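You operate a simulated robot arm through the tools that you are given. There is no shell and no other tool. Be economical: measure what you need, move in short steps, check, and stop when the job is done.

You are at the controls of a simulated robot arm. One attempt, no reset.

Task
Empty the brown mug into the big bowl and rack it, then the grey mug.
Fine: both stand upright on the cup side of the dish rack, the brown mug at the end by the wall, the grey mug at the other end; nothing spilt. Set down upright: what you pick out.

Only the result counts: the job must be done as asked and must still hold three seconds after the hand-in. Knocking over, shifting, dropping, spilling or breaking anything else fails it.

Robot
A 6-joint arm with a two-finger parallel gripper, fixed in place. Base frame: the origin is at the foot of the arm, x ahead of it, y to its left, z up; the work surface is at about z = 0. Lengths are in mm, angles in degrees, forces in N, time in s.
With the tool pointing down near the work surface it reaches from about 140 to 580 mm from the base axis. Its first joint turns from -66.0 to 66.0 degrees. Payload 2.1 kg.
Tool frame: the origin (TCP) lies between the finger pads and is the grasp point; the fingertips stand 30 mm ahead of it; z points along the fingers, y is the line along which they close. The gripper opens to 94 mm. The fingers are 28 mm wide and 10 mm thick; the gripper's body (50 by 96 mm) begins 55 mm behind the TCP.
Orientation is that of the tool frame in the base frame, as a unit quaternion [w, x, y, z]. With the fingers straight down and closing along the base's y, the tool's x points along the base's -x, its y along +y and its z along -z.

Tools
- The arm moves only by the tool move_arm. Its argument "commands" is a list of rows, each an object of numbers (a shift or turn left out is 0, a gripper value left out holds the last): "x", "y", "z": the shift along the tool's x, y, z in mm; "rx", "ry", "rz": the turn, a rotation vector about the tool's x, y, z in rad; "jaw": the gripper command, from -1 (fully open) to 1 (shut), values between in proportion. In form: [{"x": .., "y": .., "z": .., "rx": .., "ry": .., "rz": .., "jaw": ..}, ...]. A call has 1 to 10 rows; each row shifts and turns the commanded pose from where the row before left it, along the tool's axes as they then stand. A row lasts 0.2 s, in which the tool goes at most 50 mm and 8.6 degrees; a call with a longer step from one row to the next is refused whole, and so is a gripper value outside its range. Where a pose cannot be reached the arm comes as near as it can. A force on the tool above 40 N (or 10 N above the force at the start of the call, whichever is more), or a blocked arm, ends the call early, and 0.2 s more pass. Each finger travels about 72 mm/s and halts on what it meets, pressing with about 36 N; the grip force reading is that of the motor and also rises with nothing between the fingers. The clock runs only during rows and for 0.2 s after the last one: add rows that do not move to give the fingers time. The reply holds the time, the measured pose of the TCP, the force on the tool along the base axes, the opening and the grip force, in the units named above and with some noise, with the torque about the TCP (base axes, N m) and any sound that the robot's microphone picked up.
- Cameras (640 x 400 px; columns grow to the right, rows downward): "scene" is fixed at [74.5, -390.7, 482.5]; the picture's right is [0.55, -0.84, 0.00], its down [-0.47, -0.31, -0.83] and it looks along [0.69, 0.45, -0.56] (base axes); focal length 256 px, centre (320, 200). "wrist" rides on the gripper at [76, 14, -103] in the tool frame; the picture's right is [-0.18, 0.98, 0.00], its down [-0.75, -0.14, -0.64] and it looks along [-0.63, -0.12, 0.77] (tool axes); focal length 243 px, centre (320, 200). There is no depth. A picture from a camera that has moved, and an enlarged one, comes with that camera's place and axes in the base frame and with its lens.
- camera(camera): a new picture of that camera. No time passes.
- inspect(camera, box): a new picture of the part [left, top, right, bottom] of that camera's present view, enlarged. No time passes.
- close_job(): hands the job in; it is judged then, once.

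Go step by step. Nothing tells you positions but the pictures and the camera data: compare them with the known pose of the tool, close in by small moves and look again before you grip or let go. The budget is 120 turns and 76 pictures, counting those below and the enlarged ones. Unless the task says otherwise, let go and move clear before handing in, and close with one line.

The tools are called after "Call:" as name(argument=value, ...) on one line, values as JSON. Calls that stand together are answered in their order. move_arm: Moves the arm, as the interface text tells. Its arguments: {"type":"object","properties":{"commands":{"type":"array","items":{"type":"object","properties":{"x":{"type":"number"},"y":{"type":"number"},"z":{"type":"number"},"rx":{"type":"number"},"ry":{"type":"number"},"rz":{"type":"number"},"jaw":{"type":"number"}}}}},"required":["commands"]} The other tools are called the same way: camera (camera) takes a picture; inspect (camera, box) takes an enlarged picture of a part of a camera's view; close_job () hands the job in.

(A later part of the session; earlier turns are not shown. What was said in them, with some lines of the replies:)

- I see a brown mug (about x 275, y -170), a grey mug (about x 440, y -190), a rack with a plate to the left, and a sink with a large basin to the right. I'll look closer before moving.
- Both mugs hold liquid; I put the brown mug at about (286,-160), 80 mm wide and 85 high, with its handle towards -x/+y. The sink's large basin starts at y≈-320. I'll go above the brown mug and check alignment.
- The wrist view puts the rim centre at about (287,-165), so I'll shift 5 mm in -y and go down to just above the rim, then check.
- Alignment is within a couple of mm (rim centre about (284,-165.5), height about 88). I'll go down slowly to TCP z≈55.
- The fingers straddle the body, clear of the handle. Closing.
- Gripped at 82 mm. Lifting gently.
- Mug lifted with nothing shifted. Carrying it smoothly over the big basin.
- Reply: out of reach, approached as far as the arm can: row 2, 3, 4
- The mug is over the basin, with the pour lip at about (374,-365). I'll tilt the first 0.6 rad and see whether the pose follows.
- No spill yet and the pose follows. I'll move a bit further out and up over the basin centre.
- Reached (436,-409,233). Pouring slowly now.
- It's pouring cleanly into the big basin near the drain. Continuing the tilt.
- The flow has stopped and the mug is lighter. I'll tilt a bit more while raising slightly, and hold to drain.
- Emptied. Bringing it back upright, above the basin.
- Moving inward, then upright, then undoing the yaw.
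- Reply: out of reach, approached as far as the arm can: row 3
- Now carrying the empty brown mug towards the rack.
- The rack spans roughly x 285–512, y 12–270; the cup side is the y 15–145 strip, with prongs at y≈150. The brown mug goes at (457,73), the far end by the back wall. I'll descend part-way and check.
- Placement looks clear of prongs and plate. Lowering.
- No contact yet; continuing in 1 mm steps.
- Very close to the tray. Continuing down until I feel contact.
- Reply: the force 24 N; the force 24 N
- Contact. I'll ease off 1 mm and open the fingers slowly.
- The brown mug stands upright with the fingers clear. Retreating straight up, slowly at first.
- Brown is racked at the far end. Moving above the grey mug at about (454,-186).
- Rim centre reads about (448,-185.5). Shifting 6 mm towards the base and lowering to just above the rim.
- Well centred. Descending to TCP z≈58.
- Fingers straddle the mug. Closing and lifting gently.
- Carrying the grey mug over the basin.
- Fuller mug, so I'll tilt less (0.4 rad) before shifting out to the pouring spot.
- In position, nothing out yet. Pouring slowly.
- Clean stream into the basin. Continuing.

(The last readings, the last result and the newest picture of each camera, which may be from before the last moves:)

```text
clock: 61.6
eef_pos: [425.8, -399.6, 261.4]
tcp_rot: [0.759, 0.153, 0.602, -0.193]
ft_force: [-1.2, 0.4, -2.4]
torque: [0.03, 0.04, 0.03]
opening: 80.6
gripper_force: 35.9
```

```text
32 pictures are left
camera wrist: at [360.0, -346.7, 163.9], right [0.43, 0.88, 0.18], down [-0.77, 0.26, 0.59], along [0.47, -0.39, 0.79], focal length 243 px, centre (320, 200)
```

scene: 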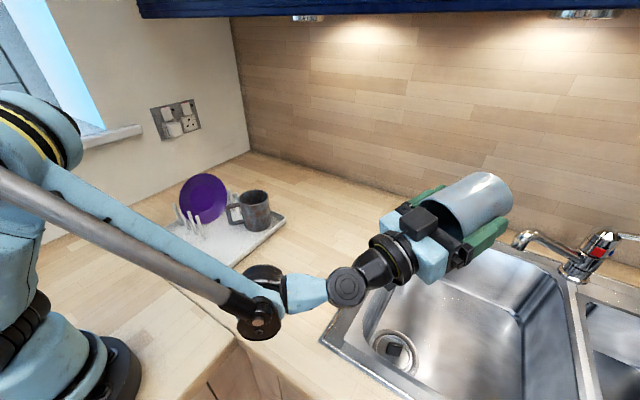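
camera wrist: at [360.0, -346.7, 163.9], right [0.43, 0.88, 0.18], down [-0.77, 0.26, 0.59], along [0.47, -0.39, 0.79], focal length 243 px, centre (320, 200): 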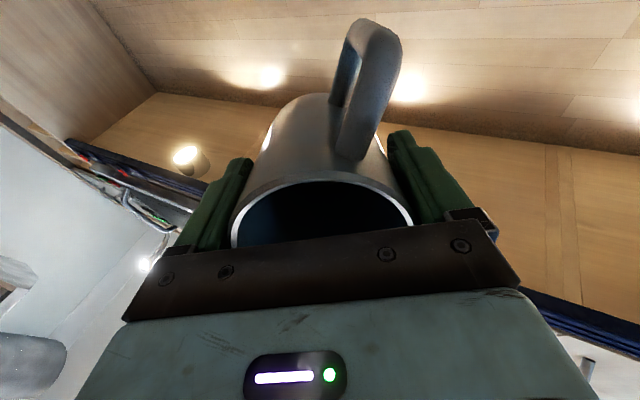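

Emptied. Returning upright above the basin.

Call:
move_arm(commands=[{"ry": 0.1}, {"ry": 0.14}, {"ry": 0.14}, {"ry": 0.14}, {"ry": 0.14}, {"ry": 0.14}, {"ry": 0.14}, {"ry": 0.14}, {"ry": 0.12}, {}])

Call:
move_arm(commands=[{"x": 16, "z": -11}, {"x": 17, "z": -12}, {"x": 17, "z": -12}, {"ry": 0.12}, {"ry": 0.12}, {"ry": 0.12}, {"ry": 0.12}, {"ry": 0.12}, {}])

Call:
move_arm(commands=[{"x": 10}, {"rz": -0.12}, {"rz": -0.13}, {"rz": -0.13}, {"rz": -0.12}, {}])

Call:
camera(camera="scene")

```text
clock: 63.8
eef_pos: [426.2, -399.7, 260.5]
tcp_rot: [0.287, 0.236, 0.926, -0.073]
ft_force: [0.4, 0.1, -2.7]
torque: [0.02, 0.02, -0.01]
opening: 80.7
gripper_force: 36.3
```

```text
clock: 65.8
eef_pos: [371.8, -370.3, 262.8]
tcp_rot: [0.0, 0.247, 0.969, 0.0]
ft_force: [0.0, 0.1, -4.1]
torque: [-0.01, 0.0, 0.01]
opening: 80.6
gripper_force: 35.9
```

```text
clock: 67.2
eef_pos: [362.0, -366.4, 262.1]
tcp_rot: [0.001, -0.002, 1.0, 0.0]
ft_force: [-0.6, -0.3, -2.0]
torque: [-0.01, -0.02, 0.02]
opening: 81.0
gripper_force: 35.7
```

```text
31 pictures are left
```

scene: 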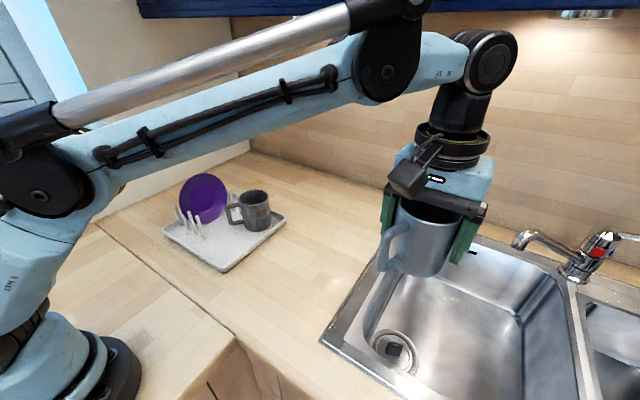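

Carrying the grey mug to the near end of the cup side, target (345,73).

Call:
move_arm(commands=[{"y": 15}, {"x": 1, "y": 30}, {"x": 1, "y": 38}, {"x": 2, "y": 38}, {"x": 2, "y": 38}, {"x": 2, "y": 38}, {"x": 2, "y": 38}, {"x": 2, "y": 38}, {"x": 2, "y": 38}, {"x": 2, "y": 38}])

Call:
move_arm(commands=[{"x": 1, "y": 32}, {"y": 25}, {"y": 20}, {"y": 13}, {"rz": 0.1}, {"rz": 0.1}, {}])

Call:
camera(camera="scene")

Call:
camera(camera="wrist")

```text
clock: 69.4
eef_pos: [346.0, -14.6, 262.1]
tcp_rot: [0.001, -0.001, 1.0, -0.001]
ft_force: [0.2, -0.3, -2.9]
torque: [0.0, 0.01, -0.02]
opening: 80.8
gripper_force: 35.7
```

```text
clock: 71.0
eef_pos: [344.9, 74.5, 262.3]
tcp_rot: [0.001, 0.1, 0.995, 0.0]
ft_force: [0.7, -0.2, -1.8]
torque: [0.01, -0.02, -0.03]
opening: 80.9
gripper_force: 35.7
```

```text
30 pictures are left
```

scene: 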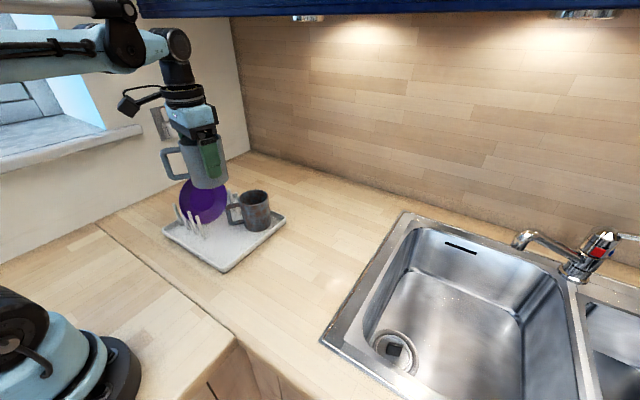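

```text
29 pictures are left
camera wrist: at [273.9, 103.1, 364.5], right [0.38, 0.93, 0.0], down [0.71, -0.29, 0.64], along [0.6, -0.24, -0.77], focal length 243 px, centre (320, 200)
```

wrist: 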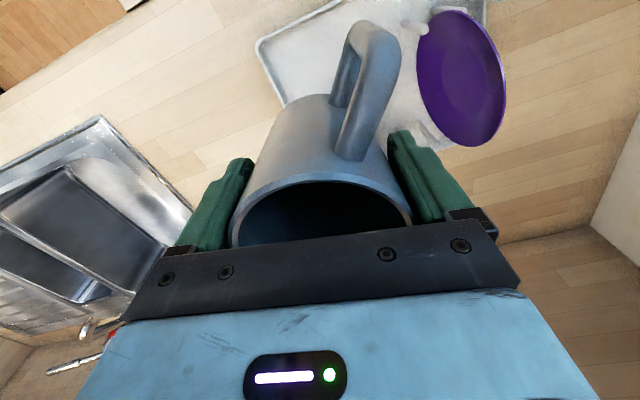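

Lowering to just above prong height and checking clearances.

Call:
move_arm(commands=[{"z": 15}, {"z": 25}, {"z": 30}, {"z": 25}, {"z": 15}, {}])

Call:
inspect(camera="scene", box=[140, 130, 320, 280])

Call:
camera(camera="wrist")

```text
clock: 72.4
eef_pos: [345.2, 72.3, 151.4]
tcp_rot: [0.001, 0.1, 0.995, 0.001]
ft_force: [0.7, 0.1, -3.1]
torque: [0.02, -0.02, 0.0]
opening: 80.9
gripper_force: 36.3
```

```text
2.67 times, centred on (230, 205) of scene
camera zoom: at [74.5, -390.7, 482.5], right [0.55, -0.84, 0.0], down [-0.47, -0.31, -0.83], along [0.69, 0.45, -0.56], focal length 682 px, centre (560, 187)
```

zoom: 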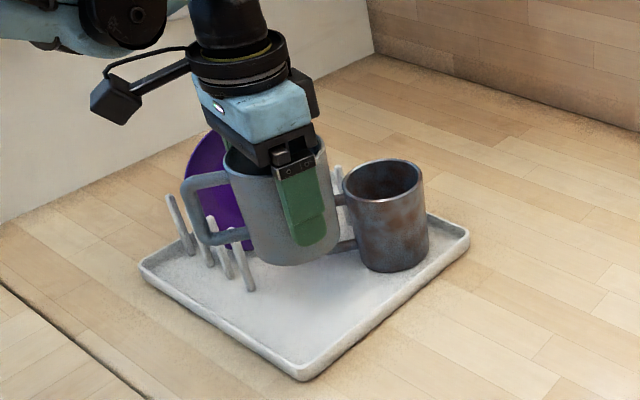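

```text
27 pictures are left
camera wrist: at [273.2, 102.2, 254.5], right [0.37, 0.93, 0.0], down [0.71, -0.29, 0.64], along [0.6, -0.24, -0.77], focal length 243 px, centre (320, 200)
```

wrist: 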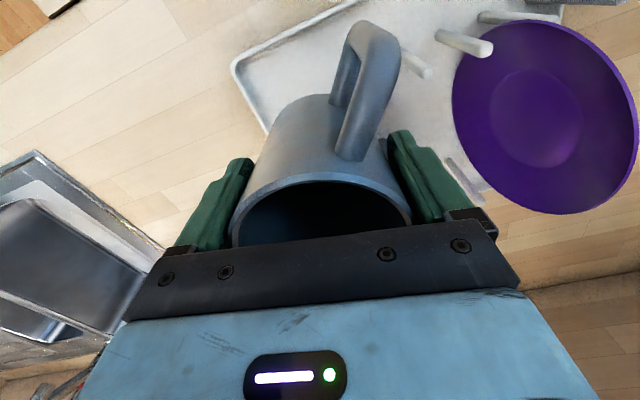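

Prong at about (333,153), well clear of the finger and handle. Lowering to near contact.

Call:
move_arm(commands=[{"z": 15}, {"z": 20}, {"z": 20}, {"z": 12}, {"z": 8}, {"z": 4}, {}])

Call:
inspect(camera="scene", box=[140, 130, 320, 280])

```text
clock: 74.0
eef_pos: [346.1, 72.6, 72.7]
tcp_rot: [0.001, 0.099, 0.995, 0.0]
ft_force: [0.1, -0.1, -2.7]
torque: [0.01, -0.01, -0.01]
opening: 80.7
gripper_force: 35.8
```

```text
2.67 times, centred on (230, 205) of scene
camera zoom: at [74.5, -390.7, 482.5], right [0.55, -0.84, 0.0], down [-0.47, -0.31, -0.83], along [0.69, 0.45, -0.56], focal length 682 px, centre (560, 187)
```

zoom: 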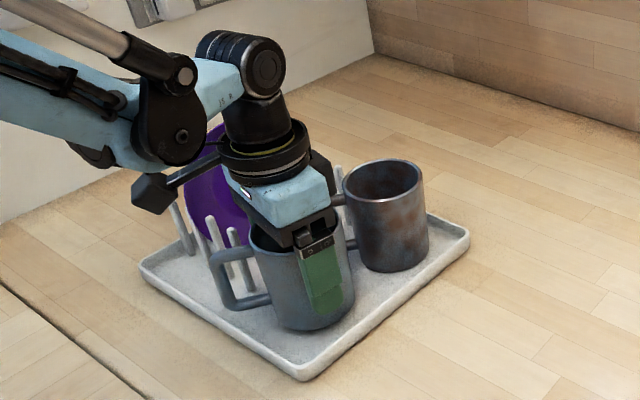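

Call:
move_arm(commands=[{"z": 3}, {"z": 2}, {"z": 1.5}, {"z": 1}, {}])

Call:
move_arm(commands=[{"z": 1}, {}])

```text
clock: 75.2
eef_pos: [345.6, 73.9, 64.7]
tcp_rot: [0.001, 0.099, 0.995, 0.0]
ft_force: [0.0, 0.6, -2.8]
torque: [-0.03, 0.0, -0.01]
opening: 80.7
gripper_force: 36.4
```

```text
clock: 75.8
eef_pos: [344.7, 73.5, 64.3]
tcp_rot: [0.001, 0.1, 0.995, 0.0]
ft_force: [-0.3, 0.4, -1.4]
torque: [-0.02, 0.01, 0.01]
opening: 80.6
gripper_force: 36.0
```

Almost touching; one more fine step.

Call:
move_arm(commands=[{"z": 0.7}, {}])

```text
clock: 76.4
eef_pos: [345.8, 74.0, 64.1]
tcp_rot: [0.001, 0.1, 0.995, 0.0]
ft_force: [-3.5, -2.0, 13.9]
torque: [0.09, -0.39, -0.02]
opening: 80.8
gripper_force: 35.9
```

Contact. Opening slowly.

Call:
move_arm(commands=[{}, {"jaw": -0.74}, {"jaw": -0.85}, {"jaw": -1}, {}, {}])

Call:
inspect(camera="scene", box=[140, 150, 300, 280])

Call:
camera(camera="wrist")

```text
clock: 77.8
eef_pos: [345.7, 73.7, 64.2]
tcp_rot: [0.001, 0.099, 0.995, 0.0]
ft_force: [-0.6, 1.2, 0.3]
torque: [0.01, 0.05, -0.02]
opening: 93.9
gripper_force: 0.1
```

```text
3.08 times, centred on (220, 215) of scene
camera zoom: at [74.5, -390.7, 482.5], right [0.55, -0.84, 0.0], down [-0.47, -0.31, -0.83], along [0.69, 0.45, -0.56], focal length 787 px, centre (628, 154)
```

zoom: 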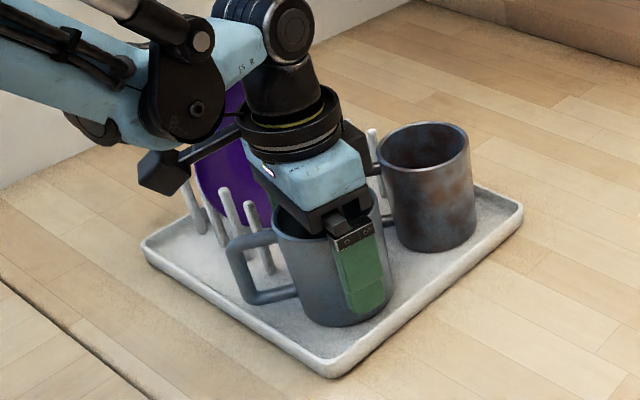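

```text
24 pictures are left
camera wrist: at [274.2, 103.1, 166.3], right [0.37, 0.93, 0.0], down [0.71, -0.29, 0.64], along [0.6, -0.24, -0.77], focal length 243 px, centre (320, 200)
```

wrist: 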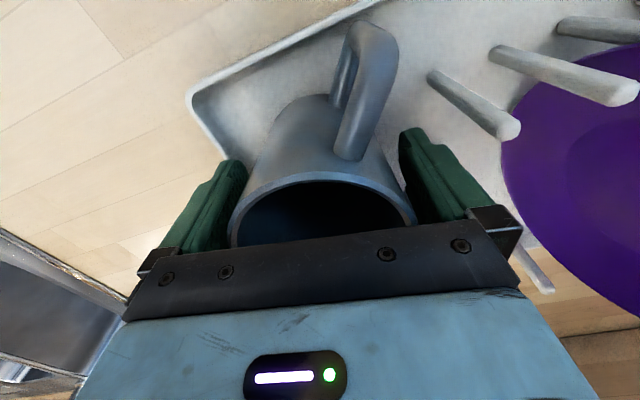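

Released and standing. Retreating straight up.

Call:
move_arm(commands=[{"z": -4}, {"z": -8}, {"z": -15}, {"z": -25}, {"z": -30}, {"z": -35}, {"z": -35}, {"z": -25}, {}])

Call:
camera(camera="scene")

Call:
camera(camera="wrist")

```text
clock: 79.8
eef_pos: [344.9, 74.1, 240.9]
tcp_rot: [0.001, 0.1, 0.995, 0.0]
ft_force: [-0.6, -0.5, -0.2]
torque: [-0.02, 0.02, -0.02]
opening: 93.9
gripper_force: 0.1
```

```text
23 pictures are left
```

scene: 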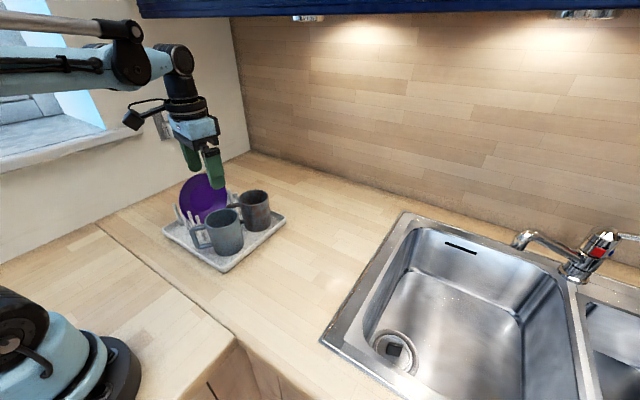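

```text
22 pictures are left
camera wrist: at [273.1, 103.3, 343.0], right [0.37, 0.93, 0.0], down [0.71, -0.29, 0.64], along [0.6, -0.24, -0.77], focal length 243 px, centre (320, 200)
```

wrist: 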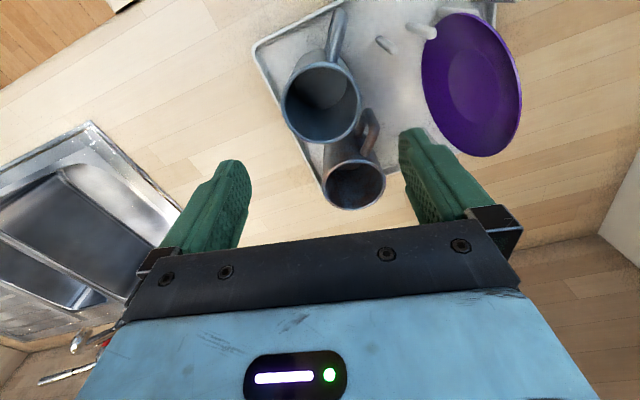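

Both mugs stand on the cup side; a last close look to confirm they're empty and steady.

Call:
inspect(camera="wrist", box=[240, 0, 440, 220])

Call:
inspect(camera="scene", box=[140, 150, 300, 280])

```text
1.82 times, centred on (340, 110) of wrist
camera zoom: at [273.1, 103.3, 343.0], right [0.37, 0.93, 0.0], down [0.71, -0.29, 0.64], along [0.6, -0.24, -0.77], focal length 441 px, centre (284, 364)
```

zoom: 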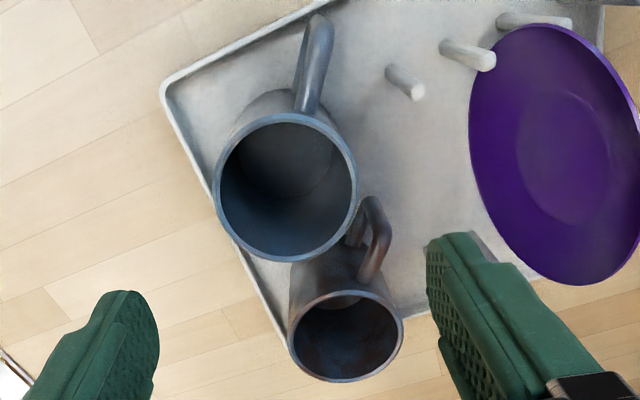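

```text
3.08 times, centred on (220, 215) of scene
camera zoom: at [74.5, -390.7, 482.5], right [0.55, -0.84, 0.0], down [-0.47, -0.31, -0.83], along [0.69, 0.45, -0.56], focal length 787 px, centre (628, 154)
```

zoom: 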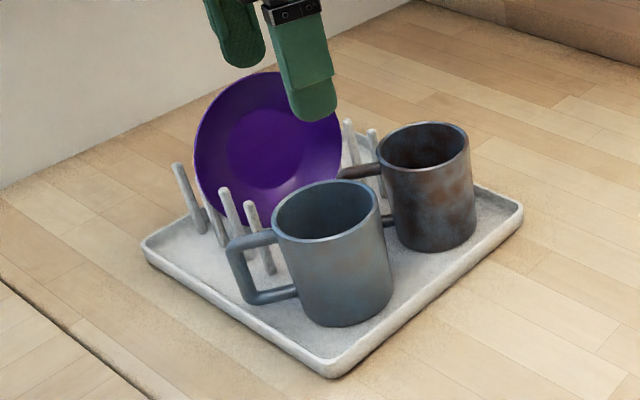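

Both mugs are empty and upright, the plate and rack are undisturbed, and the arm is clear. Handing in.

Call:
close_job()

```text
The job is handed in.
```

I emptied both mugs into the big sink basin and stood them upright on the cup side of the rack, brown at the end by the back wall and grey at the other end. I saw no spills, and nothing else was moved.
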